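You operate a simulated robot arm through the tools that you are given. There is no shell and no other tool. Be economical: measure what you need, move in short steps, check, and stop when the job is done.

You are at the controls of a simulated robot arm. One attempt, no reset.

Task
Fetch the grey box from the top of the orange bench and set it on top of the flat cover there. Take the grey can from the shelf under the plywood bench and put it on the top of the dark chest. Put one of the blue filters from the top of the plywood bench on the orange card there. Stack the brown box that says "72" from the top of the plywood bench on top of the brown box labelled "59". Any order will do. Set down upright: grey box, grey can.

It is judged by the outcome, as a careful person would: the job done as asked, and still so three seconds after it is handed in. It fails if anything else is knocked over, pushed out of place, dropped, spilled or broken. Lids that push on must go on centred and level and be pressed home; caps that screw on are set level and turned clockwise until they are tight.

Robot
A 7-joint arm with a vacuum gripper on a trunk, on a base that drives. Base frame: it is fixed to the floor where the robot stands at the start and does not move with it; the origin is under the middle of the robot, x ahead of it, y to its left, z up. Lengths are in m, angles in rad, forces in N, time in s.
Its first joint turns from -1.204 to 3.002 rad. Places, roughly: blue filter (5x5x2 cm) [-9.9, -6.4, 0.9]; brown box [-9, -6.5, 1]; flat cover (15x15x4 cm) [0.7, -0.3, 0.8]; grey can [-9.75, -6.25, 0.25]; orange card [-9.5, -6.5, 0.75]; top of the dark chest [-10.5, -6.5, 0.9]. Payload 1.06 kg.
Tool frame: the origin (TCP) lies in the middle of the cups' lips, and z points out of the cups. The gripper has 1 cup of 0.024 m across, covering 0.024 by 0.024 m (tool x, y); the bellows give 0.008 m. With the vacuum on, a cup seals on a smooth face that it is pressed against (1 to 4 N); it does not hold porous or soft things. The pull reaches 23 N.
Orientation is that of the tool frame in the base frame, as a unit quaternion [w, x, y, z]. With the cups facing straight down, the tool's x points along the base's -x, its y along +y and its z along -z.

Tools
- The arm moves only by the tool send_rows. Its argument "commands" is a list of rows, each a list of 7 numbers: the vacuum: 1 switches it on, 0 off, then the shift along the tool's x, y, z in units of 25 mm (1.0 is 25 mm), then the turn, a rotation vector about the tool's x, y, z in units of 4 degrees (1.0 is 4 degrees). In form: [[suction, tx, ty, tz, ax, ay, az], ...]. A call has 1 to 12 rows; each row shifts and turns the commanded pose from where the row before left it, along the tool's axes as they then stand. A call with a number of a shift or a turn outside -1 to 1 is refused whole. A row lasts 0.2 s, in which the tool goes at most 0.05 m and 0.15 rad; a call with a longer step from one row to the next is refused whole, and so is a gripper value outside its range. Where a pose cannot be reached the arm comes as near as it can. A force on the tool above 40 N (or 10 N above the force at the start of the call, whichever is more), or a blocked arm, ends the call early, and 0.2 s more pass. The pull builds up within a second once a cup has sealed. Time passes only in rows, and 0.2 s behind the last, so rows that do not move give it time. It gives the time, the measured TCP pose, the force on the tool (base axes) and the pull of the vacuum at its end, in the units of the frame above (readings bear some noise), with the torque about the TCP (base axes, N m) and any sound that the robot's microphone picked up.
- Cameras (640 x 400 px; columns grow to the right, rows downward): "scene" is now at [0.1801, -0.0372, 1.1891]; the picture's right is [-0.39, -0.92, 0.00], its down [-0.28, 0.12, -0.95] and it looks along [0.88, -0.37, -0.30] (base axes); focal length 227 px, centre (320, 200). "wrist" rides on the gripper at [0.078, 0.019, -0.096] in the tool frame; the picture's right is [-0.23, 0.97, 0.00], its down [-0.71, -0.17, -0.69] and it looks along [-0.67, -0.16, 0.73] (tool axes); focal length 243 px, centre (320, 200). There is no depth. A picture from a camera that has moved, and an enlarged one, comes with that camera's place and axes in the base frame and with its lens.
- get_image(camera): a new picture of that camera. No time passes.
- raise_lower(by): slides the trunk up (or, below 0, down) by that many m; the arm and the scene camera ride with it, the base frame stays. It gives what a move gives, with no picture.
- roll_base(legs): drives the robot by 1 to 6 legs, each [ahead, left, turn to the left] in m, m and rad, along the robot's own axes; the way and the turn of a leg run together, so that a leg with both is an arc; at most 1.5 m and 3.142 rad a leg. The arm and the cameras ride along, it lands a little off, and it stops where it bumps. It gives what a move gives.
- aim_head(pan, tilt): turns the head with the scene camera to pan (to the left, within 1.396 rad either way) and tilt (down, from -0.506 to 1.204), counted from straight ahead of the robot. It gives what a move gives.
- zoom(camera, box): a new picture of the part [left, top, right, bottom] of that camera's present view, enlarged. No time passes.
- finish_job(): hands the job in; it is judged then, once.

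Work in short steps. Places have to be worked out from the pictures, the camera data and where the tool is seen: move nearer, look again, correct. Check each grasp and each placing, and mend what went wrong. You have 165 turns and 112 pictures in all, those below and enlarged ones among them. Switch the vacuum off and draw the arm clear of the work before you hand the job in, unless the task says otherwise; then end with one line.

The tools are called after ">>>" as name(argument=value, ...) on one line, values as JSON. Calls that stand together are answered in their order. send_rows: Moves the arm, as the interface text tells. Its arguments: {"type":"object","properties":{"commands":{"type":"array","items":{"type":"array","items":{"type":"number"}}}},"required":["commands"]} The other tools are called the same way: raise_lower (by) slides the trunk up or down; roll_base (legs) drives the base; aim_head (pan, tilt) turns the head that bears the scene camera; get_image (camera) takes a picture; zoom (camera, box) takes an enlarged picture of a part of a camera's view; finish_job () hands the job in.

At the start:

```text
time_s: 0.0
tool_pos: [0.3697, -0.1158, 1.0978]
tcp_rot: [-0.001, 0.0, 1.0, 0.0]
wrist_force: [-0.3, 0.0, 0.4]
torque: [0.01, -0.02, -0.03]
pull: 0.1
trunk travel left (down, up): [-0.325, 0.167]
robot x, y, heading: [-0.0004, -0.0005, -0.004]
head pan, tilt: [-0.401, 0.307]
```

scene: 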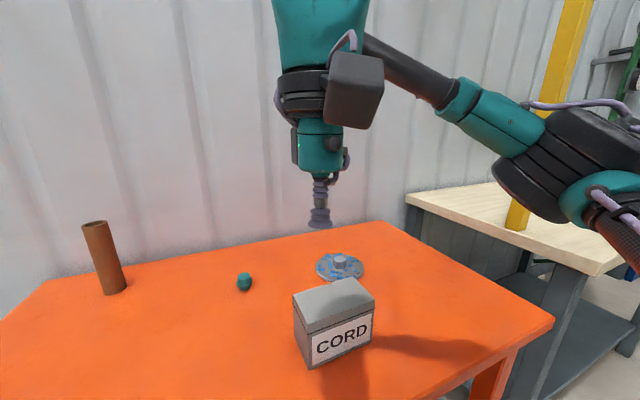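
wrist: 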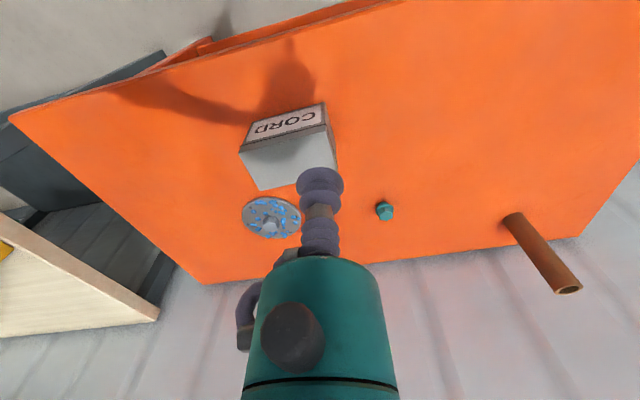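

The box "CORD" stands in front of the round cover on the orange bench. I'll zoom on both to judge their geometry.

>>> zoom(camera="scene", box=[220, 220, 420, 380])

>>> zoom(camera="wrist", box=[200, 80, 440, 260])

```text
2.50 times, centred on (320, 300) of scene
camera zoom: at [0.1801, -0.0372, 1.1891], right [-0.39, -0.92, 0.0], down [-0.28, 0.12, -0.95], along [0.88, -0.37, -0.3], focal length 566 px, centre (320, -50)
```

zoom: 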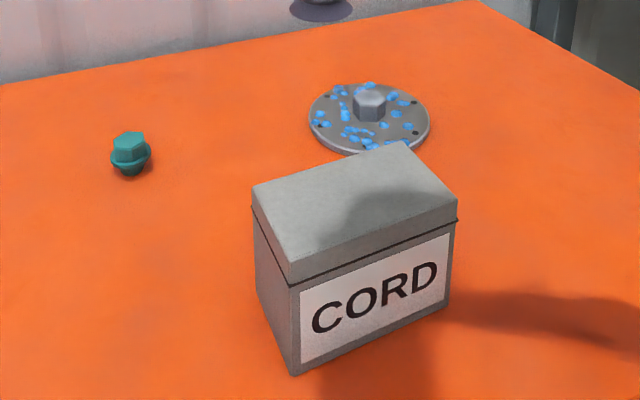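

```text
2.22 times, centred on (320, 170) of wrist
camera zoom: at [0.2917, -0.0982, 1.193], right [0.24, 0.97, 0.0], down [0.71, -0.17, 0.69], along [0.67, -0.16, -0.73], focal length 539 px, centre (320, 267)
```

zoom: 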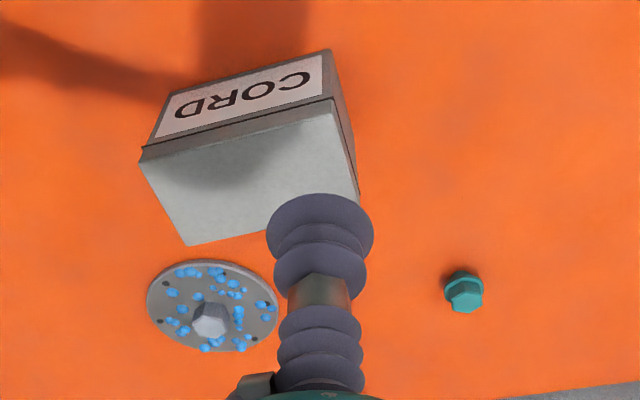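

I triangulate the box top at about (0.478,-0.186,0.893) and the cover's knob near (0.65,-0.29,0.85). I move the tool above the box and look.

>>> send_rows(commands=[[0, -0.72, -0.47, 0.9, 0, 0, 0], [0, -0.72, -0.47, 0.9, 0, 0, 0], [0, -0.72, -0.47, 0.9, 0, 0, 0], [0, -0.72, -0.47, 0.9, 0, 0, 0], [0, -0.72, -0.47, 0.9, 0, 0, 0], [0, -0.72, -0.47, 0.9, 0, 0, 0]])

>>> get_image(camera="wrist")

>>> get_image(camera="scene")

```text
time_s: 1.4
tool_pos: [0.4792, -0.1912, 0.9635]
tcp_rot: [0.001, 0.0, 1.0, 0.0]
wrist_force: [-0.2, -0.2, 0.0]
torque: [-0.02, -0.01, 0.02]
pull: 0.0
trunk travel left (down, up): [-0.325, 0.167]
robot x, y, heading: [0.0015, -0.0015, -0.001]
head pan, tilt: [-0.401, 0.307]
```

```text
107 pictures are left
camera wrist: at [0.4005, -0.1716, 1.0585], right [0.24, 0.97, 0.0], down [0.71, -0.17, 0.69], along [0.67, -0.16, -0.73], focal length 243 px, centre (320, 200)
```

wrist: 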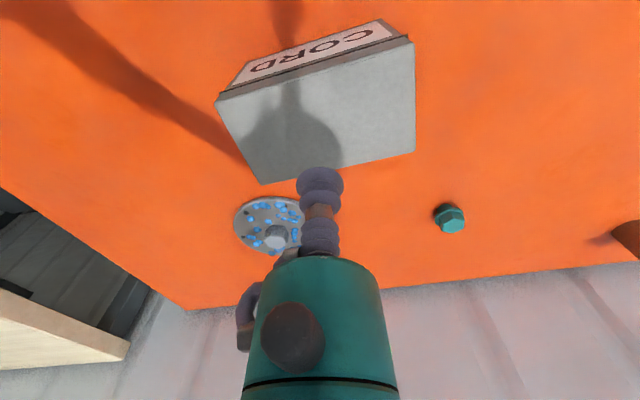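

```text
106 pictures are left
camera scene: at [0.1802, -0.0373, 1.189], right [-0.39, -0.92, 0.0], down [-0.28, 0.12, -0.95], along [0.88, -0.37, -0.3], focal length 227 px, centre (320, 200)
```

scene: 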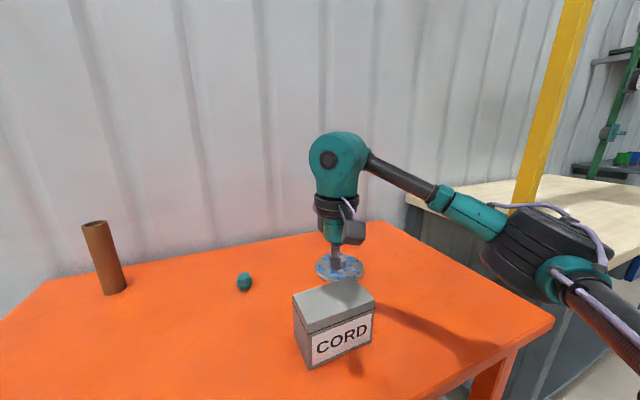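

The box top is about 0.13×0.08, aligned with the base axes, with its centre near (0.484,-0.190,0.888). Before grasping it I move over the cover to measure that accurately.

>>> send_rows(commands=[[0, -0.9, -0.65, 0, 0, 0, 0], [0, -0.9, -0.65, 0, 0, 0, 0], [0, -0.9, -0.65, 0, 0, 0, 0], [0, -0.9, -0.65, 0, 0, 0, 0], [0, -0.9, -0.65, 0, 0, 0, 0], [0, -0.9, -0.65, 0, 0, 0, 0], [0, 0, 0, 0, 0, 0, 0]])

>>> get_image(camera="wrist")

```text
time_s: 3.0
tool_pos: [0.59, -0.2685, 0.9627]
tcp_rot: [0.0, 0.001, 1.0, 0.001]
wrist_force: [0.7, -0.6, -1.0]
torque: [-0.02, 0.01, 0.02]
pull: 0.0
out of reach, approached as far as the arm can: row 6
trunk travel left (down, up): [-0.325, 0.167]
robot x, y, heading: [0.0006, 0.0002, -0.0]
head pan, tilt: [-0.401, 0.307]
```

```text
105 pictures are left
camera wrist: at [0.5116, -0.2505, 1.0574], right [0.24, 0.97, 0.0], down [0.71, -0.17, 0.69], along [0.67, -0.16, -0.73], focal length 243 px, centre (320, 200)
```

wrist: 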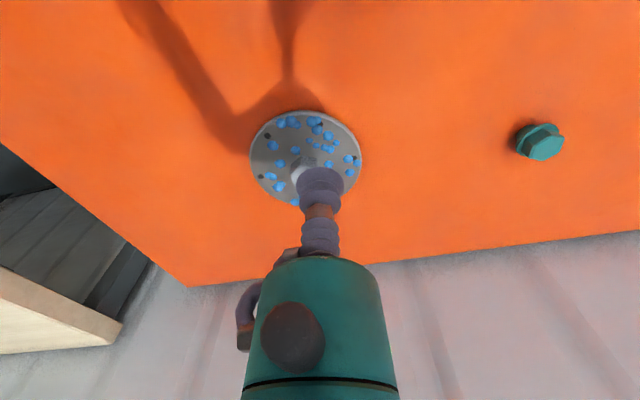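

The disc centre lies near (0.65,-0.30), out of reach at this trunk height. I raise the trunk, which brings the shoulder nearer to the wrist's height, and try to reach further.

>>> raise_lower(by=0.12)

>>> send_rows(commands=[[0, -0.5, -0.4, 1, 0, 0, 0], [0, -0.5, -0.2, 1, 0, 0, 0], [0, -0.5, -0.2, 1, 0, 0, 0], [0, -0.5, -0.1, 1, 0, 0, 0], [0, -0.4, -0.1, 0.5, 0, 0, 0], [0, 0, 0, 0, 0, 0, 0]])

>>> get_image(camera="wrist")

>>> get_image(camera="scene")

```text
time_s: 4.5
tool_pos: [0.5712, -0.2664, 1.1681]
tcp_rot: [0.073, 0.0, 0.997, 0.0]
wrist_force: [0.9, 0.2, -0.2]
torque: [0.0, 0.01, 0.0]
pull: 0.1
trunk travel left (down, up): [-0.445, 0.047]
robot x, y, heading: [-0.0013, -0.0041, -0.001]
head pan, tilt: [-0.401, 0.307]
```

```text
time_s: 5.9
tool_pos: [0.5752, -0.2727, 1.1496]
tcp_rot: [0.075, 0.004, 0.997, 0.0]
wrist_force: [0.7, 0.3, 0.8]
torque: [-0.01, -0.02, -0.01]
pull: 0.0
out of reach, approached as far as the arm can: row 1, 2, 3, 4, 5
trunk travel left (down, up): [-0.445, 0.047]
robot x, y, heading: [-0.0006, 0.0015, -0.003]
head pan, tilt: [-0.401, 0.307]
```

```text
104 pictures are left
camera wrist: at [0.4837, -0.2537, 1.2312], right [0.24, 0.97, 0.04], down [0.6, -0.18, 0.78], along [0.77, -0.17, -0.62], focal length 243 px, centre (320, 200)
```

wrist: 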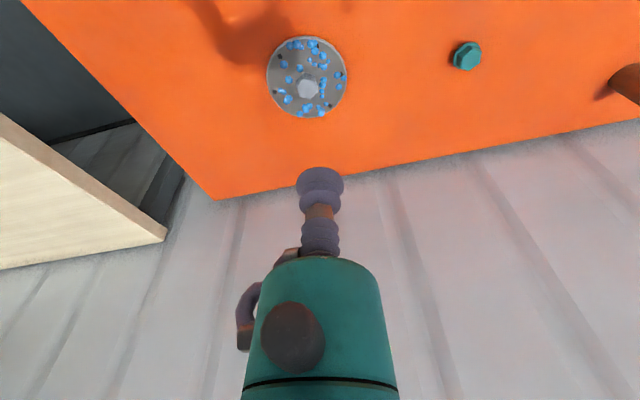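

```text
103 pictures are left
camera scene: at [0.1324, -0.0372, 1.3211], right [-0.39, -0.92, 0.0], down [-0.28, 0.12, -0.95], along [0.88, -0.37, -0.3], focal length 227 px, centre (320, 200)
```

scene: 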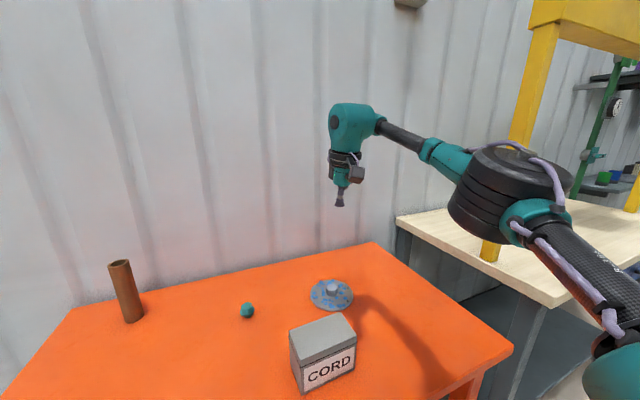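

The trunk slides on a slanted mast: raising pulls the arm back. I lower it again and look down to see how much clearance the base has to the bench.

>>> raise_lower(by=-0.12)

>>> aim_head(pan=-0.1, tilt=1.15)

>>> get_image(camera="scene")

```text
time_s: 7.4
tool_pos: [0.5771, -0.2743, 1.029]
tcp_rot: [0.074, 0.0, 0.997, -0.001]
wrist_force: [0.0, -1.2, -0.3]
torque: [0.01, 0.01, 0.03]
pull: 0.0
trunk travel left (down, up): [-0.325, 0.167]
robot x, y, heading: [-0.0002, 0.0024, 0.001]
head pan, tilt: [-0.401, 0.307]
```

```text
time_s: 8.6
tool_pos: [0.5761, -0.2729, 1.028]
tcp_rot: [0.073, 0.001, 0.997, 0.0]
wrist_force: [0.1, -1.0, -0.3]
torque: [-0.02, -0.02, 0.02]
pull: 0.1
trunk travel left (down, up): [-0.325, 0.167]
robot x, y, heading: [0.0016, 0.0017, 0.0]
head pan, tilt: [-0.099, 1.15]
```

```text
102 pictures are left
camera scene: at [0.1535, -0.0066, 1.1205], right [-0.1, -0.99, 0.0], down [-0.91, 0.09, -0.41], along [0.41, -0.04, -0.91], focal length 227 px, centre (320, 200)
```

scene: 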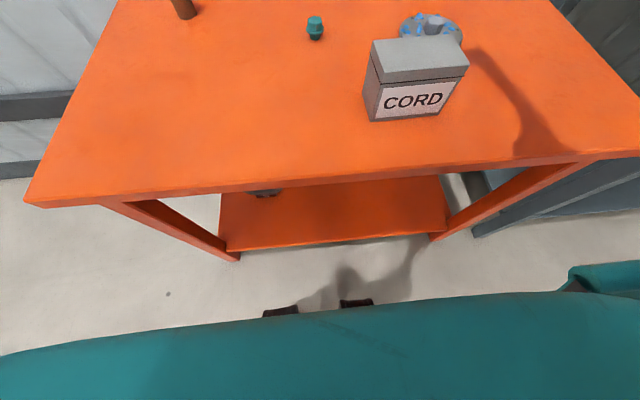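

The bench edge is at x≈0.33 while the body ends near x≈0.16, so driving 0.10 forward is safe. The tool hangs at z≈1.03, above everything on the bench.

>>> roll_base(legs=[[0.1, -0.03, 0]])

>>> get_image(camera="wrist")

```text
time_s: 9.7
tool_pos: [0.6782, -0.3045, 1.0284]
tcp_rot: [0.074, 0.002, 0.997, 0.0]
wrist_force: [1.0, 0.4, -0.4]
torque: [0.02, 0.05, 0.02]
pull: 0.0
trunk travel left (down, up): [-0.325, 0.167]
robot x, y, heading: [0.0995, -0.0274, -0.002]
head pan, tilt: [-0.099, 1.15]
```

```text
101 pictures are left
camera wrist: at [0.5858, -0.2862, 1.1105], right [0.24, 0.97, 0.04], down [0.6, -0.17, 0.78], along [0.77, -0.16, -0.62], focal length 243 px, centre (320, 200)
```

wrist: 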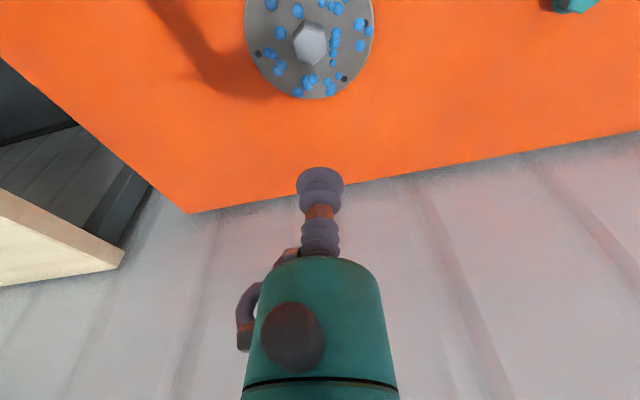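

Knob top is at about (0.677,-0.307,0.84). Now I straighten the tool and move back over the box.

>>> send_rows(commands=[[0, 0, 0, 0, 0, 0.7, 0], [0, 0, 0, 0, 0, 0.7, 0], [0, 0, 0, 0, 0, 0.7, 0], [0, 0.95, 0.56, 0, 0, 0, 0], [0, 0.95, 0.56, 0, 0, 0, 0], [0, 0.95, 0.56, 0, 0, 0, 0], [0, 0.95, 0.56, 0, 0, 0, 0], [0, 0.95, 0.56, 0, 0, 0, 0], [0, 0.95, 0.56, 0, 0, 0, 0], [0, 0.95, 0.56, 0, 0, 0, 0], [0, 0.95, 0.56, 0, 0, 0, 0], [0, 0, 0, 0, 0, 0, 0]])

```text
time_s: 12.3
tool_pos: [0.4872, -0.1924, 1.0284]
tcp_rot: [0.002, 0.001, 1.0, 0.0]
wrist_force: [-0.1, -0.2, 0.0]
torque: [-0.02, -0.01, -0.02]
pull: 0.0
trunk travel left (down, up): [-0.325, 0.167]
robot x, y, heading: [0.1022, -0.0357, -0.006]
head pan, tilt: [-0.099, 1.15]
```

The tool is above the box; I descend to about 0.90 and check alignment.

>>> send_rows(commands=[[0, 0.02, 0.01, 0.96, 0, 0, 0], [0, 0.02, 0.01, 0.96, 0, 0, 0], [0, 0.02, 0.01, 0.96, 0, 0, 0], [0, 0.02, 0.01, 0.96, 0, 0, 0], [0, 0, 0, 0.96, 0, 0, 0], [0, 0, 0, 0, 0, 0, 0]])

>>> get_image(camera="wrist")

>>> aim_head(pan=-0.5, tilt=0.6)

>>> get_image(camera="scene")

```text
time_s: 13.7
tool_pos: [0.4869, -0.1913, 0.9091]
tcp_rot: [0.001, 0.001, 1.0, 0.0]
wrist_force: [-0.7, 0.1, -0.1]
torque: [0.03, 0.01, -0.04]
pull: 0.1
trunk travel left (down, up): [-0.325, 0.167]
robot x, y, heading: [0.0983, -0.0303, -0.004]
head pan, tilt: [-0.099, 1.15]
```

```text
100 pictures are left
camera wrist: at [0.4076, -0.1721, 1.0033], right [0.24, 0.97, 0.0], down [0.71, -0.17, 0.69], along [0.67, -0.16, -0.73], focal length 243 px, centre (320, 200)
```

wrist: 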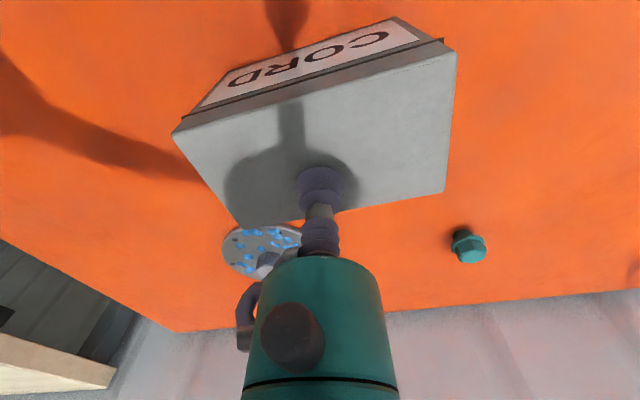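

```text
time_s: 14.7
tool_pos: [0.4864, -0.1909, 0.9088]
tcp_rot: [0.001, 0.002, 1.0, 0.0]
wrist_force: [-0.7, 0.0, -0.5]
torque: [-0.02, 0.01, -0.02]
pull: 0.1
trunk travel left (down, up): [-0.325, 0.167]
robot x, y, heading: [0.1018, -0.029, -0.004]
head pan, tilt: [-0.499, 0.6]
```

```text
99 pictures are left
camera scene: at [0.2726, -0.0731, 1.1621], right [-0.48, -0.88, 0.0], down [-0.5, 0.27, -0.82], along [0.72, -0.4, -0.57], focal length 227 px, centre (320, 200)
```

scene: 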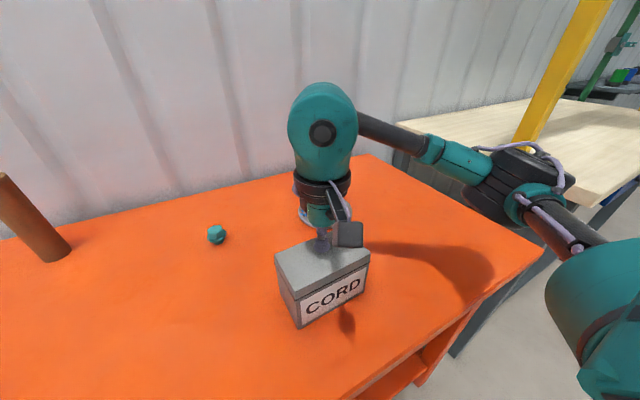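

Alignment is good: box top centre (0.485,-0.190), TCP (0.486,-0.191). I descend gently with the vacuum on.

>>> send_rows(commands=[[1, 0, 0, 0.4, 0, 0, 0], [1, 0, 0, 0.3, 0, 0, 0], [1, 0, 0, 0.1, 0, 0, 0], [1, 0, 0, 0.1, 0, 0, 0]])

```text
time_s: 15.6
tool_pos: [0.4867, -0.1895, 0.8922]
tcp_rot: [0.006, 0.003, 1.0, 0.002]
wrist_force: [-0.3, -0.1, 14.5]
torque: [-0.05, 0.1, -0.07]
pull: 22.5
trunk travel left (down, up): [-0.325, 0.167]
robot x, y, heading: [0.0994, -0.0289, -0.005]
head pan, tilt: [-0.499, 0.6]
stopped in row 4: the force on the tool passed its limit (the readings are from after the stop); the commanded pose is now the measured one
```

Sealed with full pull. I lift slowly by 5 cm and look.

>>> send_rows(commands=[[1, 0, 0, -0.3, 0, 0, 0], [1, 0, 0, -0.4, 0, 0, 0], [1, 0, 0, -0.7, 0, 0, 0], [1, 0, 0, -0.8, 0, 0, 0], [1, 0, 0, 0, 0, 0, 0]])

>>> get_image(camera="scene")

```text
time_s: 16.8
tool_pos: [0.4859, -0.1934, 0.9447]
tcp_rot: [0.004, 0.003, 1.0, 0.002]
wrist_force: [0.3, 0.0, -2.5]
torque: [0.0, -0.01, 0.0]
pull: 23.0
trunk travel left (down, up): [-0.325, 0.167]
robot x, y, heading: [0.0995, -0.0257, -0.002]
head pan, tilt: [-0.499, 0.6]
```

```text
98 pictures are left
camera scene: at [0.2728, -0.0732, 1.1622], right [-0.48, -0.88, 0.0], down [-0.5, 0.27, -0.83], along [0.72, -0.4, -0.57], focal length 227 px, centre (320, 200)
```

scene: 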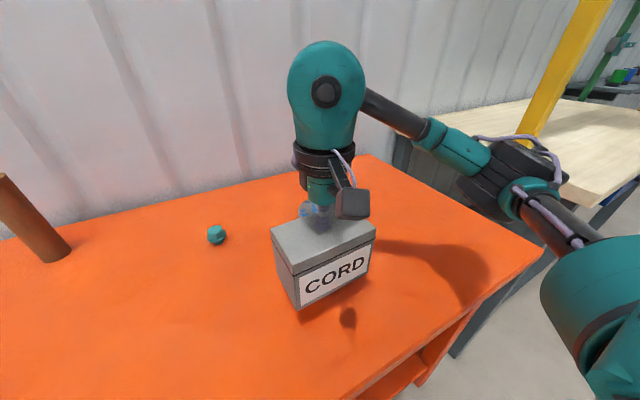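

The whole box lifts, with the mass centred. Raise to ~0.995 and carry it above the cover.

>>> send_rows(commands=[[1, 0, 0, -1, 0, 0, 0], [1, 0, 0, -1, 0, 0, 0], [1, -0.5, -0.3, 0, 0, 0, 0], [1, -0.9, -0.53, 0, 0, 0, 0], [1, -0.9, -0.53, 0, 0, 0, 0], [1, -0.9, -0.53, 0, 0, 0, 0], [1, -0.9, -0.53, 0, 0, 0, 0], [1, -0.9, -0.53, 0, 0, 0, 0], [1, -0.9, -0.53, 0, 0, 0, 0], [1, -0.9, -0.53, 0, 0, 0, 0], [1, -0.5, -0.3, 0, 0, 0, 0], [1, 0, 0, 0, 0, 0, 0]])

>>> get_image(camera="scene")

>>> get_image(camera="wrist")

```text
time_s: 19.4
tool_pos: [0.6687, -0.3013, 0.9964]
tcp_rot: [0.004, 0.003, 1.0, 0.001]
wrist_force: [0.5, 0.4, -2.9]
torque: [0.01, -0.03, 0.02]
pull: 23.0
trunk travel left (down, up): [-0.325, 0.167]
robot x, y, heading: [0.0997, -0.0306, -0.0]
head pan, tilt: [-0.499, 0.6]
```

```text
97 pictures are left
camera scene: at [0.2728, -0.0732, 1.1622], right [-0.48, -0.88, 0.0], down [-0.5, 0.27, -0.82], along [0.72, -0.4, -0.57], focal length 227 px, centre (320, 200)
```

scene: 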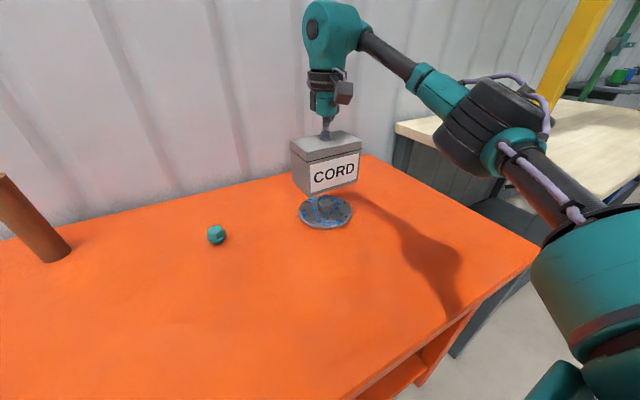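

```text
96 pictures are left
camera wrist: at [0.5895, -0.2824, 1.0906], right [0.24, 0.97, 0.01], down [0.7, -0.18, 0.69], along [0.67, -0.16, -0.72], focal length 243 px, centre (320, 200)
```

wrist: 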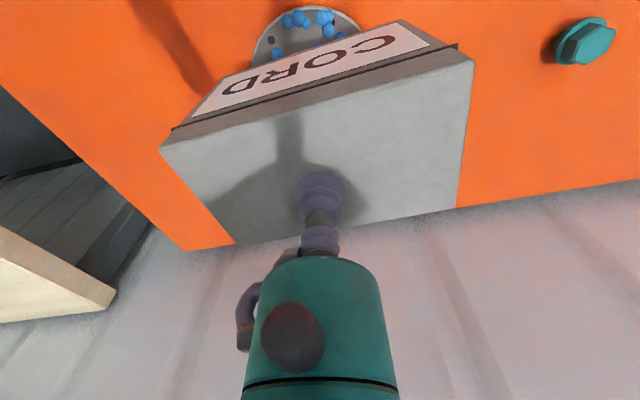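

I zoom to compare the box and the knob below it and to measure the box height.

>>> zoom(camera="scene", box=[260, 100, 400, 240])

```text
2.86 times, centred on (330, 170) of scene
camera zoom: at [0.2728, -0.0732, 1.1622], right [-0.48, -0.88, 0.0], down [-0.5, 0.27, -0.82], along [0.72, -0.4, -0.57], focal length 647 px, centre (291, 286)
```

zoom: 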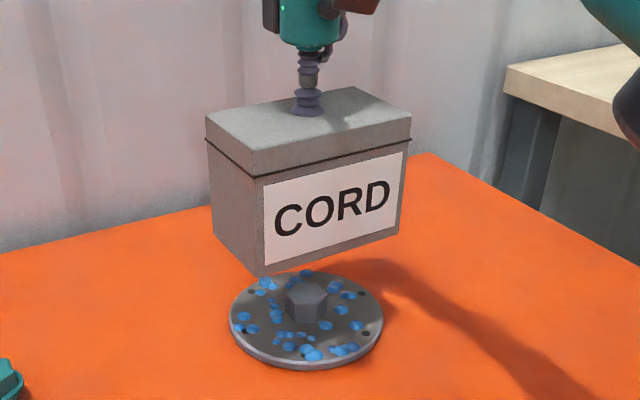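

Box is ~0.098 high, so the placed TCP height should be near 0.935, and knob centre near (0.673,-0.306). I shift slightly and descend to about 0.95, then check.

>>> send_rows(commands=[[1, -0.18, -0.2, 0.4, 0, 0, 0], [1, 0, 0, 0.5, 0, 0, 0], [1, 0, 0, 0.5, 0, 0, 0], [1, 0, 0, 0.4, 0, 0, 0], [1, 0, 0, 0, 0, 0, 0]])

>>> zoom(camera="scene", box=[260, 130, 400, 240])

```text
time_s: 20.6
tool_pos: [0.6736, -0.3055, 0.952]
tcp_rot: [0.004, 0.002, 1.0, 0.002]
wrist_force: [0.6, -0.2, -2.3]
torque: [0.0, 0.01, 0.0]
pull: 23.2
trunk travel left (down, up): [-0.325, 0.167]
robot x, y, heading: [0.095, -0.0305, -0.003]
head pan, tilt: [-0.499, 0.6]
```

```text
3.64 times, centred on (330, 185) of scene
camera zoom: at [0.2728, -0.0732, 1.1622], right [-0.48, -0.88, 0.0], down [-0.5, 0.27, -0.82], along [0.72, -0.4, -0.57], focal length 824 px, centre (284, 254)
```

zoom: 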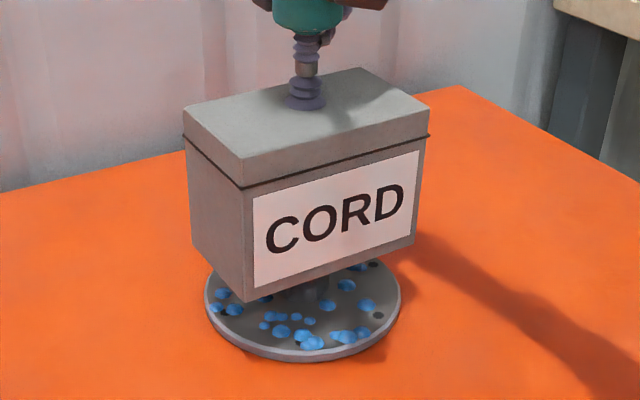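

Lateral alignment looks good. I descend slowly to feel contact height, which pins down the knob's z.

>>> send_rows(commands=[[1, 0, 0, 0.25, 0, 0, 0], [1, 0, 0, 0.1, 0, 0, 0], [1, 0, 0, 0.1, 0, 0, 0]])

```text
time_s: 21.4
tool_pos: [0.6736, -0.3049, 0.9398]
tcp_rot: [0.005, 0.002, 1.0, 0.001]
wrist_force: [0.0, 0.1, -2.7]
torque: [-0.01, 0.0, -0.02]
pull: 22.9
trunk travel left (down, up): [-0.325, 0.167]
robot x, y, heading: [0.0998, -0.0312, -0.002]
head pan, tilt: [-0.499, 0.6]
```

No contact yet at 0.940; continuing in small steps.

>>> send_rows(commands=[[1, 0, 0, 0.1, 0, 0, 0], [1, 0, 0, 0.08, 0, 0, 0]])

```text
time_s: 22.0
tool_pos: [0.6733, -0.3058, 0.9355]
tcp_rot: [0.005, 0.002, 1.0, 0.002]
wrist_force: [-0.2, -0.5, -0.9]
torque: [0.01, 0.01, 0.0]
pull: 22.8
trunk travel left (down, up): [-0.325, 0.167]
robot x, y, heading: [0.103, -0.0293, -0.003]
head pan, tilt: [-0.499, 0.6]
```

Contact is starting at 0.9355. I look at the relation of box to disc before releasing.

>>> zoom(camera="scene", box=[260, 130, 400, 240])

>>> get_image(camera="wrist")

```text
3.64 times, centred on (330, 185) of scene
camera zoom: at [0.2729, -0.0732, 1.1622], right [-0.48, -0.88, 0.0], down [-0.5, 0.27, -0.82], along [0.72, -0.4, -0.57], focal length 824 px, centre (284, 254)
```

zoom: 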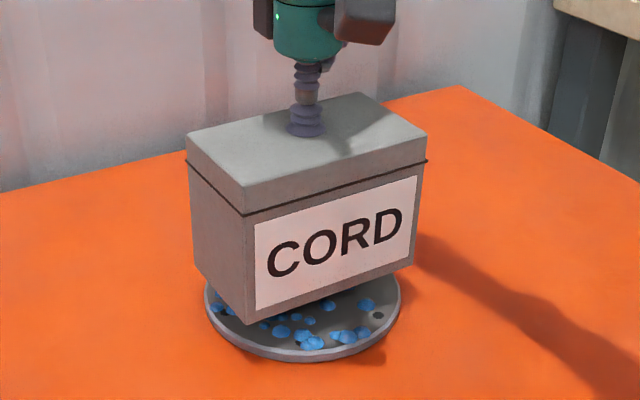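

```text
92 pictures are left
camera wrist: at [0.594, -0.287, 1.0295], right [0.24, 0.97, 0.01], down [0.7, -0.18, 0.69], along [0.67, -0.16, -0.72], focal length 243 px, centre (320, 200)
```

wrist: 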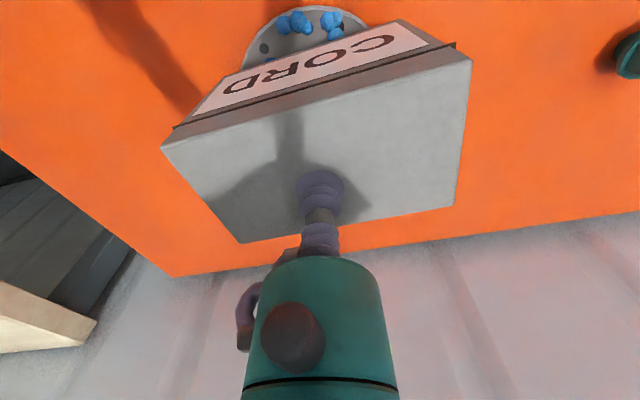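

The wrist view puts the disc centre near x≈0.679, the scene view near x≈0.668; the box at 0.673 is well inside the 3.3 cm knob. I settle it slightly further, then release and hold still.

>>> send_rows(commands=[[1, 0, 0, 0.05, 0, 0, 0], [1, 0, 0, 0.04, 0, 0, 0]])

```text
time_s: 22.6
tool_pos: [0.6738, -0.305, 0.9335]
tcp_rot: [0.004, 0.003, 1.0, 0.002]
wrist_force: [0.1, -0.8, -2.2]
torque: [0.02, 0.01, 0.0]
pull: 22.4
trunk travel left (down, up): [-0.325, 0.167]
robot x, y, heading: [0.1036, -0.0317, -0.004]
head pan, tilt: [-0.499, 0.6]
```

Still hanging (noise before); a bit lower.

>>> send_rows(commands=[[1, 0, 0, 0.08, 0, 0, 0], [1, 0, 0, 0, 0, 0, 0]])

```text
time_s: 23.2
tool_pos: [0.6719, -0.3042, 0.9312]
tcp_rot: [0.004, 0.002, 1.0, 0.002]
wrist_force: [0.9, -0.1, -2.9]
torque: [-0.01, -0.01, 0.01]
pull: 22.7
trunk travel left (down, up): [-0.325, 0.167]
robot x, y, heading: [0.1011, -0.0282, -0.004]
head pan, tilt: [-0.499, 0.6]
```

>>> send_rows(commands=[[1, 0, 0, 0.08, 0, 0, 0], [1, 0, 0, 0.08, 0, 0, 0], [1, 0, 0, 0, 0, 0, 0]])

```text
time_s: 24.0
tool_pos: [0.6713, -0.304, 0.9286]
tcp_rot: [0.007, 0.003, 1.0, 0.003]
wrist_force: [2.0, -0.2, 15.6]
torque: [-0.05, -0.06, 0.01]
pull: 23.0
trunk travel left (down, up): [-0.325, 0.167]
robot x, y, heading: [0.1018, -0.0294, 0.002]
head pan, tilt: [-0.499, 0.6]
```

Firm contact at 0.929, with the torque showing the support within ~3 mm of the box centre. I ease the press, release and withdraw.

>>> send_rows(commands=[[1, 0, 0, -0.05, 0, 0, 0], [0, 0, 0, 0, 0, 0, 0], [0, 0, 0, 0, 0, 0, 0], [0, 0, 0, 0, 0, 0, 0], [0, 0, 0, 0, 0, 0, 0], [0, 0, 0, -0.2, 0, 0, 0], [0, 0, 0, -0.5, 0, 0, 0], [0, 0, 0, -1, 0, 0, 0], [0, 0, 0, -1, 0, 0, 0]])

>>> get_image(camera="scene")

```text
time_s: 26.0
tool_pos: [0.6719, -0.3055, 0.9956]
tcp_rot: [0.004, 0.002, 1.0, 0.002]
wrist_force: [0.1, -0.1, 0.7]
torque: [0.0, 0.02, -0.01]
pull: 0.1
trunk travel left (down, up): [-0.325, 0.167]
robot x, y, heading: [0.1006, -0.0281, -0.002]
head pan, tilt: [-0.499, 0.6]
```

```text
91 pictures are left
camera scene: at [0.2726, -0.0731, 1.1622], right [-0.48, -0.88, 0.0], down [-0.5, 0.27, -0.83], along [0.72, -0.4, -0.56], focal length 227 px, centre (320, 200)
```

scene: 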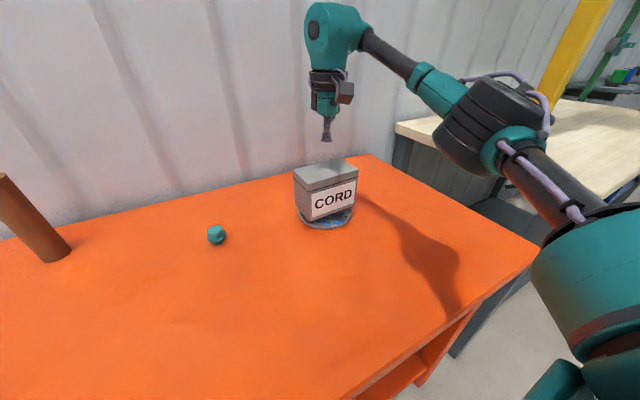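

The box stands level on the cover. I raise the arm and retract it, then look around for a route.

>>> send_rows(commands=[[0, 0, 0, -1, 0, 0, 0], [0, 0.2, 0, -1, 0, 0, 0], [0, 1, 0.5, -1, 0, 0, 0], [0, 1, 0.5, -0.5, 0, 0, 0], [0, 1, 0.5, 0, 0, 0, 0], [0, 1, 0.5, 0, 0, 0, 0], [0, 1, 0.5, 0, 0, 0, 0], [0, 1, 0, 0, 0, 0, 0], [0, 1, 0, 0, 0, 0, 0], [0, 1, 0, 0, 0, 0, 0], [0, 1, 0, 0, 0, 0, 0], [0, 0, 0, 0, 0, 0, 0]])

>>> roll_base(legs=[[-0.5, 0, 0]])

>>> aim_head(pan=-1.39, tilt=0.2)

>>> get_image(camera="scene")

```text
time_s: 28.6
tool_pos: [0.4439, -0.2425, 1.0824]
tcp_rot: [0.004, 0.002, 1.0, 0.002]
wrist_force: [0.7, 1.3, 0.6]
torque: [0.02, 0.01, 0.01]
pull: 0.0
trunk travel left (down, up): [-0.325, 0.167]
robot x, y, heading: [0.1027, -0.0267, 0.001]
head pan, tilt: [-0.499, 0.6]
```

```text
time_s: 31.5
tool_pos: [-0.0484, -0.2421, 1.0821]
tcp_rot: [0.004, 0.005, 1.0, 0.003]
wrist_force: [0.3, 0.9, 0.3]
torque: [0.0, -0.03, 0.03]
pull: 0.1
trunk travel left (down, up): [-0.325, 0.167]
robot x, y, heading: [-0.3908, -0.0279, -0.007]
head pan, tilt: [-0.499, 0.6]
```

```text
time_s: 32.7
tool_pos: [-0.0491, -0.2425, 1.0831]
tcp_rot: [0.004, 0.005, 1.0, 0.001]
wrist_force: [-0.2, -0.6, -0.2]
torque: [0.04, -0.04, 0.0]
pull: 0.1
trunk travel left (down, up): [-0.325, 0.167]
robot x, y, heading: [-0.3897, -0.0267, -0.007]
head pan, tilt: [-1.389, 0.201]
```

```text
90 pictures are left
camera scene: at [-0.2795, -0.1212, 1.1989], right [-0.98, -0.17, 0.0], down [-0.03, 0.2, -0.98], along [0.17, -0.96, -0.2], focal length 227 px, centre (320, 200)
```

scene: 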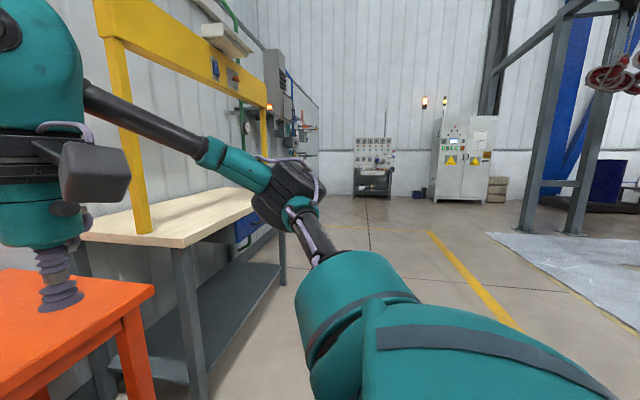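

I turn toward the far workplace (heading about -2.5) and look ahead.

>>> roll_base(legs=[[0, 0, -2.5]])

>>> aim_head(pan=0.3, tilt=0.2)

>>> get_image(camera="scene")

```text
time_s: 39.0
tool_pos: [-0.7921, -0.0571, 1.0824]
tcp_rot: [0.004, 0.952, 0.306, -0.003]
wrist_force: [0.3, -0.4, 0.4]
torque: [-0.01, 0.01, 0.0]
pull: 0.1
trunk travel left (down, up): [-0.325, 0.167]
robot x, y, heading: [-0.3894, -0.0288, -2.518]
head pan, tilt: [-1.389, 0.201]
```

```text
time_s: 40.7
tool_pos: [-0.792, -0.057, 1.0824]
tcp_rot: [0.003, 0.952, 0.305, -0.005]
wrist_force: [-0.1, 0.6, -1.4]
torque: [0.0, -0.03, -0.02]
pull: 0.0
trunk travel left (down, up): [-0.325, 0.167]
robot x, y, heading: [-0.3906, -0.0315, -2.517]
head pan, tilt: [0.3, 0.201]
```

```text
89 pictures are left
camera scene: at [-0.5258, -0.1594, 1.199], right [-0.8, 0.6, 0.0], down [0.12, 0.16, -0.98], along [-0.59, -0.78, -0.2], focal length 227 px, centre (320, 200)
```

scene: 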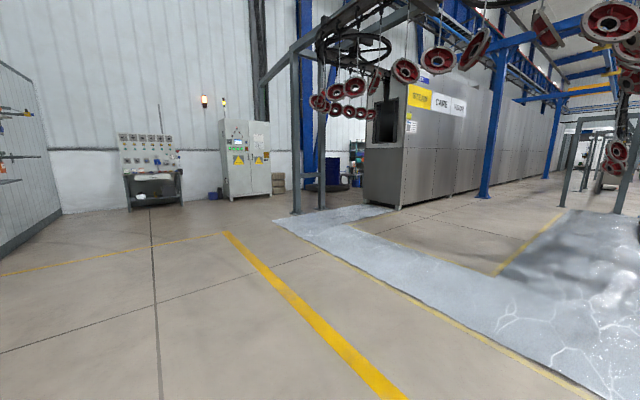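

The destination lies past the left side of the big machine (y≈-3..-4), with a lane between it and the wall cabinet around y≈-5.2. I drive to about (-1.5,-5.1), then look west.

>>> roll_base(legs=[[0, 0, 0.735], [1.5, 0, 0], [1.5, 0, 0], [1.5, 0, 0], [0.7, 0, 0], [0, 0, -1.36]])

>>> aim_head(pan=0, tilt=0.2)

>>> get_image(camera="scene")

```text
time_s: 71.2
tool_pos: [-1.4983, -5.022, 1.0817]
tcp_rot: [0.001, 0.999, 0.036, -0.004]
wrist_force: [0.2, 0.4, 0.2]
torque: [0.03, 0.0, 0.01]
pull: 0.0
trunk travel left (down, up): [-0.325, 0.167]
robot x, y, heading: [-1.1404, -5.2061, -3.065]
head pan, tilt: [0.3, 0.201]
```

```text
time_s: 72.0
tool_pos: [-1.4993, -5.0208, 1.0813]
tcp_rot: [0.001, 0.999, 0.035, -0.003]
wrist_force: [-0.5, -0.5, 0.5]
torque: [0.03, 0.01, 0.01]
pull: 0.1
trunk travel left (down, up): [-0.325, 0.167]
robot x, y, heading: [-1.1404, -5.204, -3.057]
head pan, tilt: [0.0, 0.201]
```

```text
88 pictures are left
camera scene: at [-1.3311, -5.2219, 1.199], right [-0.08, 1.0, 0.0], down [0.2, 0.02, -0.98], along [-0.98, -0.08, -0.2], focal length 227 px, centre (320, 200)
```

scene: 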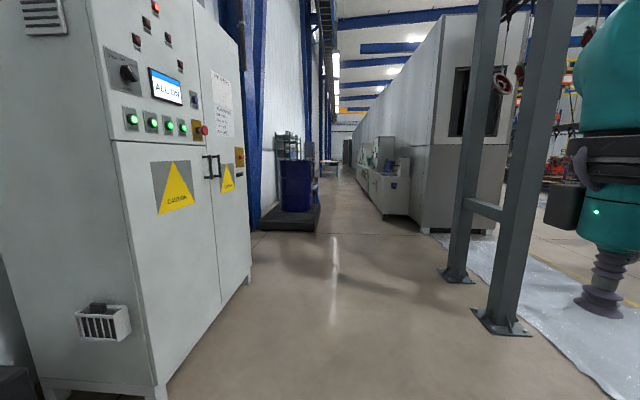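

The lane narrows: a drum platform ends at y≈-5.55 and small machines begin at y≈-4.3. I steer to y≈-4.95 near x=-4 and look again.

>>> roll_base(legs=[[0, 0, -0.17], [1.5, 0, 0], [1.2, 0, 0], [0, 0, 0.087]])

>>> get_image(camera="scene")

```text
time_s: 86.4
tool_pos: [-4.186, -4.7137, 1.0826]
tcp_rot: [0.001, 1.0, -0.015, -0.004]
wrist_force: [-0.2, -0.3, -0.8]
torque: [-0.03, -0.01, 0.0]
pull: 0.1
trunk travel left (down, up): [-0.325, 0.167]
robot x, y, heading: [-3.8499, -4.9381, 3.115]
head pan, tilt: [0.0, 0.201]
```

```text
87 pictures are left
camera scene: at [-4.04, -4.93, 1.1989], right [0.03, 1.0, 0.0], down [0.2, -0.01, -0.98], along [-0.98, 0.03, -0.2], focal length 227 px, centre (320, 200)
```

scene: 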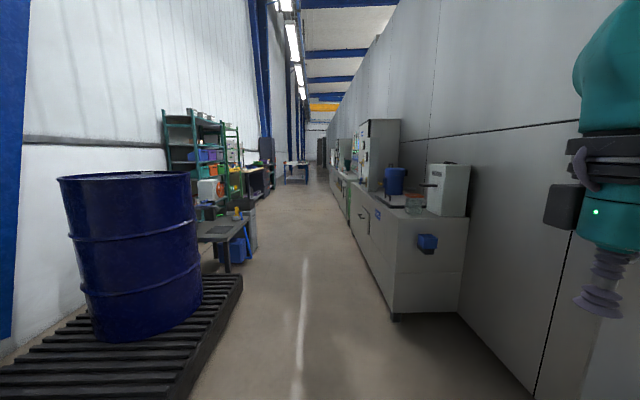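

The pallet edge is at y≈-5.6, and the cabinet on the right starts at y≈-4.33. I head along y≈-5.05 to x≈-6.5.

>>> roll_base(legs=[[0, 0, 0.068], [1.5, 0, 0], [1.1, 0, 0]])

>>> get_image(camera="scene")

```text
time_s: 99.4
tool_pos: [-6.7924, -4.8703, 1.0805]
tcp_rot: [0.002, 1.0, 0.026, -0.005]
wrist_force: [-0.4, -0.1, -0.2]
torque: [0.02, 0.01, -0.04]
pull: 0.0
trunk travel left (down, up): [-0.325, 0.167]
robot x, y, heading: [-6.4382, -5.0623, -3.086]
head pan, tilt: [0.0, 0.201]
```

```text
86 pictures are left
camera scene: at [-6.629, -5.0748, 1.1989], right [-0.06, 1.0, 0.0], down [0.2, 0.01, -0.98], along [-0.98, -0.05, -0.2], focal length 227 px, centre (320, 200)
```

scene: 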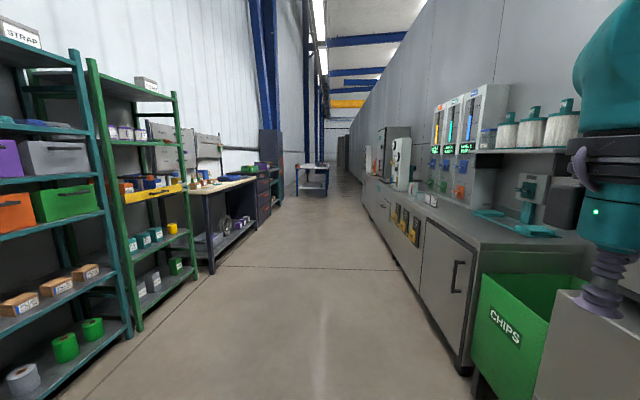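

The plywood bench is ahead on the left, roughly x -8.7..-10, and the dark chest is beyond it. I drive to (-9.4,-5.25) and turn to face it.

>>> roll_base(legs=[[0, 0, 0.01], [1.5, 0, 0], [1.45, 0, 0], [0, 0, 1.5]])

>>> aim_head(pan=0, tilt=0.3)

>>> get_image(camera="scene")

```text
time_s: 117.7
tool_pos: [-9.6376, -5.5561, 1.0819]
tcp_rot: [0.003, 0.726, 0.688, -0.002]
wrist_force: [-0.3, 0.0, -0.1]
torque: [0.0, -0.04, -0.01]
pull: 0.1
trunk travel left (down, up): [-0.325, 0.167]
robot x, y, heading: [-9.4072, -5.2265, -1.621]
head pan, tilt: [0.0, 0.201]
```

```text
time_s: 118.4
tool_pos: [-9.6365, -5.557, 1.0827]
tcp_rot: [0.003, 0.726, 0.688, -0.002]
wrist_force: [0.3, 1.5, -0.4]
torque: [-0.01, 0.01, -0.01]
pull: 0.0
trunk travel left (down, up): [-0.325, 0.167]
robot x, y, heading: [-9.4079, -5.2228, -1.619]
head pan, tilt: [0.0, 0.3]
```

```text
85 pictures are left
camera scene: at [-9.42, -5.4145, 1.1897], right [-1.0, 0.05, 0.0], down [0.01, 0.29, -0.96], along [-0.05, -0.95, -0.3], focal length 227 px, centre (320, 200)
```

scene: 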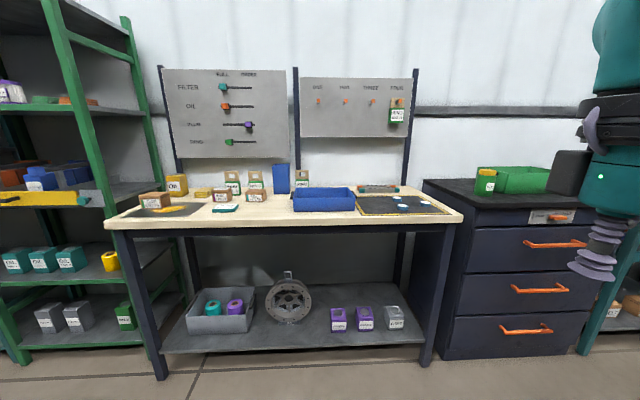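

The whole workplace is visible: I zoom into the bench top, the shelf, and the chest.

>>> zoom(camera="scene", box=[100, 150, 300, 230])

>>> zoom(camera="scene", box=[270, 150, 470, 230])

>>> zoom(camera="scene", box=[180, 260, 440, 360])

>>> zoom(camera="scene", box=[420, 130, 620, 240])

```text
3.20 times, centred on (200, 190) of scene
camera zoom: at [-9.42, -5.4145, 1.1897], right [-1.0, 0.05, 0.0], down [0.01, 0.29, -0.96], along [-0.05, -0.95, -0.3], focal length 725 px, centre (704, 232)
```

zoom: 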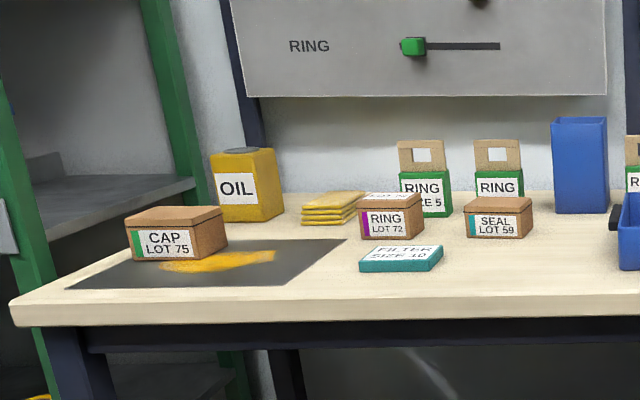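

```text
3.20 times, centred on (370, 190) of scene
camera zoom: at [-9.42, -5.4145, 1.1897], right [-1.0, 0.05, 0.0], down [0.01, 0.29, -0.96], along [-0.05, -0.95, -0.3], focal length 725 px, centre (160, 232)
```

zoom: 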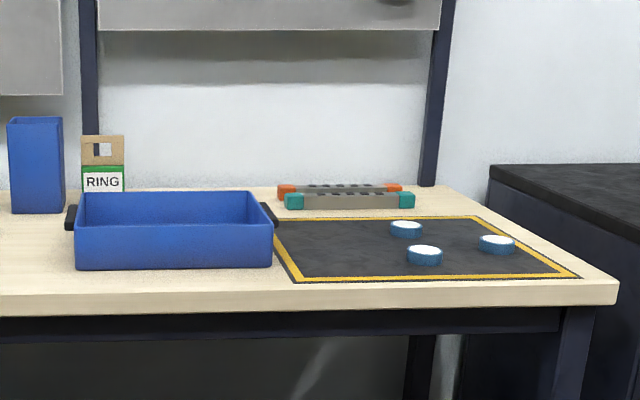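

```text
2.46 times, centred on (310, 310) of scene
camera zoom: at [-9.42, -5.4145, 1.1897], right [-1.0, 0.05, 0.0], down [0.01, 0.29, -0.96], along [-0.05, -0.95, -0.3], focal length 558 px, centre (345, -71)
```

zoom: 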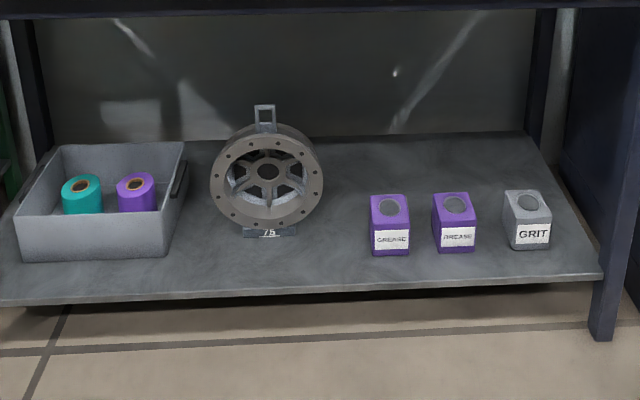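

```text
3.20 times, centred on (520, 185) of scene
camera zoom: at [-9.42, -5.4145, 1.1897], right [-1.0, 0.05, 0.0], down [0.01, 0.29, -0.96], along [-0.05, -0.95, -0.3], focal length 725 px, centre (-320, 248)
```

zoom: 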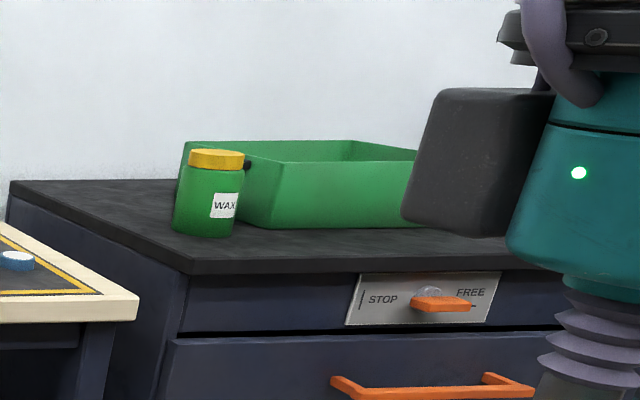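

Blue filters sit at about (-9.85,-6.36), and the orange card is presumably inside the blue tray centred near (-9.5,-6.5). I drive close to the bench (axis about 0.28 from its edge) and look into the tray.

>>> roll_base(legs=[[0, 0, 0.05], [0.72, 0, 0]])

>>> aim_head(pan=-0.3, tilt=0.8)

>>> get_image(camera="scene")

>>> get_image(camera="wrist")

```text
time_s: 122.7
tool_pos: [-9.6158, -6.2748, 1.0809]
tcp_rot: [0.004, 0.707, 0.708, -0.001]
wrist_force: [-0.3, -0.6, 1.2]
torque: [-0.01, 0.02, 0.03]
pull: 0.1
trunk travel left (down, up): [-0.325, 0.167]
robot x, y, heading: [-9.4066, -5.9276, -1.562]
head pan, tilt: [0.0, 0.3]
```

```text
time_s: 123.6
tool_pos: [-9.6162, -6.2741, 1.0807]
tcp_rot: [0.004, 0.707, 0.708, -0.002]
wrist_force: [0.6, 0.0, -0.3]
torque: [0.01, -0.04, -0.01]
pull: 0.0
trunk travel left (down, up): [-0.325, 0.167]
robot x, y, heading: [-9.4044, -5.9282, -1.56]
head pan, tilt: [-0.3, 0.799]
```

```text
80 pictures are left
camera scene: at [-9.431, -6.1041, 1.1454], right [-0.96, 0.29, 0.0], down [0.21, 0.69, -0.7], along [-0.2, -0.67, -0.72], focal length 227 px, centre (320, 200)
```

scene: 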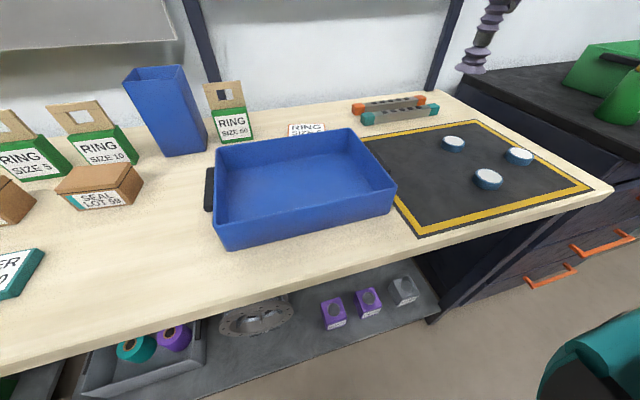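

```text
79 pictures are left
camera wrist: at [-9.5978, -6.1956, 1.176], right [0.97, -0.23, 0.01], down [-0.17, -0.7, 0.69], along [-0.16, -0.67, -0.72], focal length 243 px, centre (320, 200)
```

wrist: 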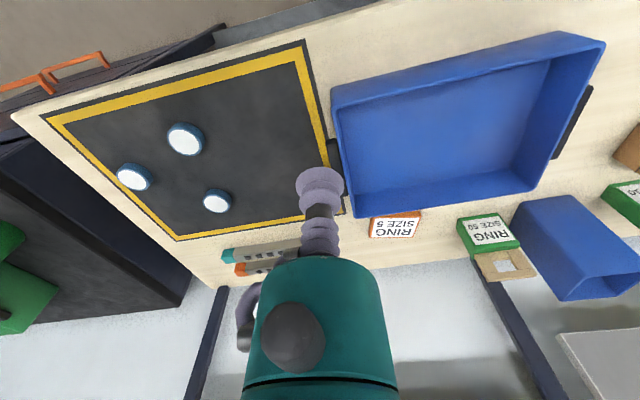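

Behind the tray there is an orange-bordered card "RING SIZE 5". I zoom in on it.

>>> zoom(camera="wrist", box=[330, 170, 490, 270])

>>> zoom(camera="scene", box=[230, 80, 390, 180])

```text
4.00 times, centred on (410, 220) of wrist
camera zoom: at [-9.5978, -6.1956, 1.176], right [0.97, -0.23, 0.01], down [-0.17, -0.7, 0.69], along [-0.16, -0.67, -0.72], focal length 970 px, centre (-40, 120)
```

zoom: 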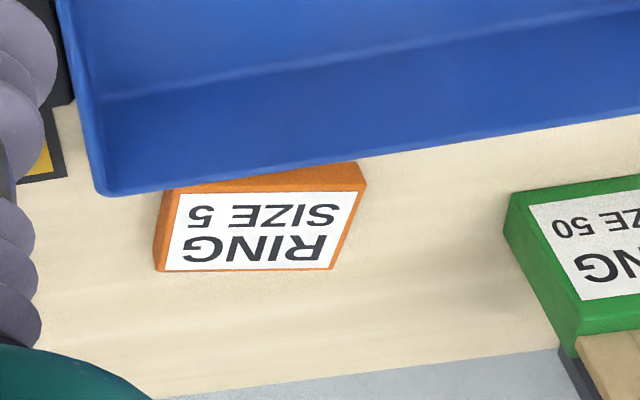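

```text
4.00 times, centred on (310, 130) of scene
camera zoom: at [-9.431, -6.1041, 1.1454], right [-0.96, 0.29, 0.0], down [0.21, 0.69, -0.7], along [-0.2, -0.67, -0.72], focal length 906 px, centre (360, 480)
```

zoom: 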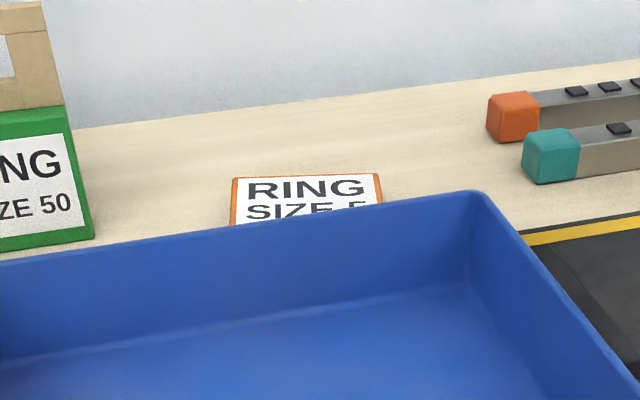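

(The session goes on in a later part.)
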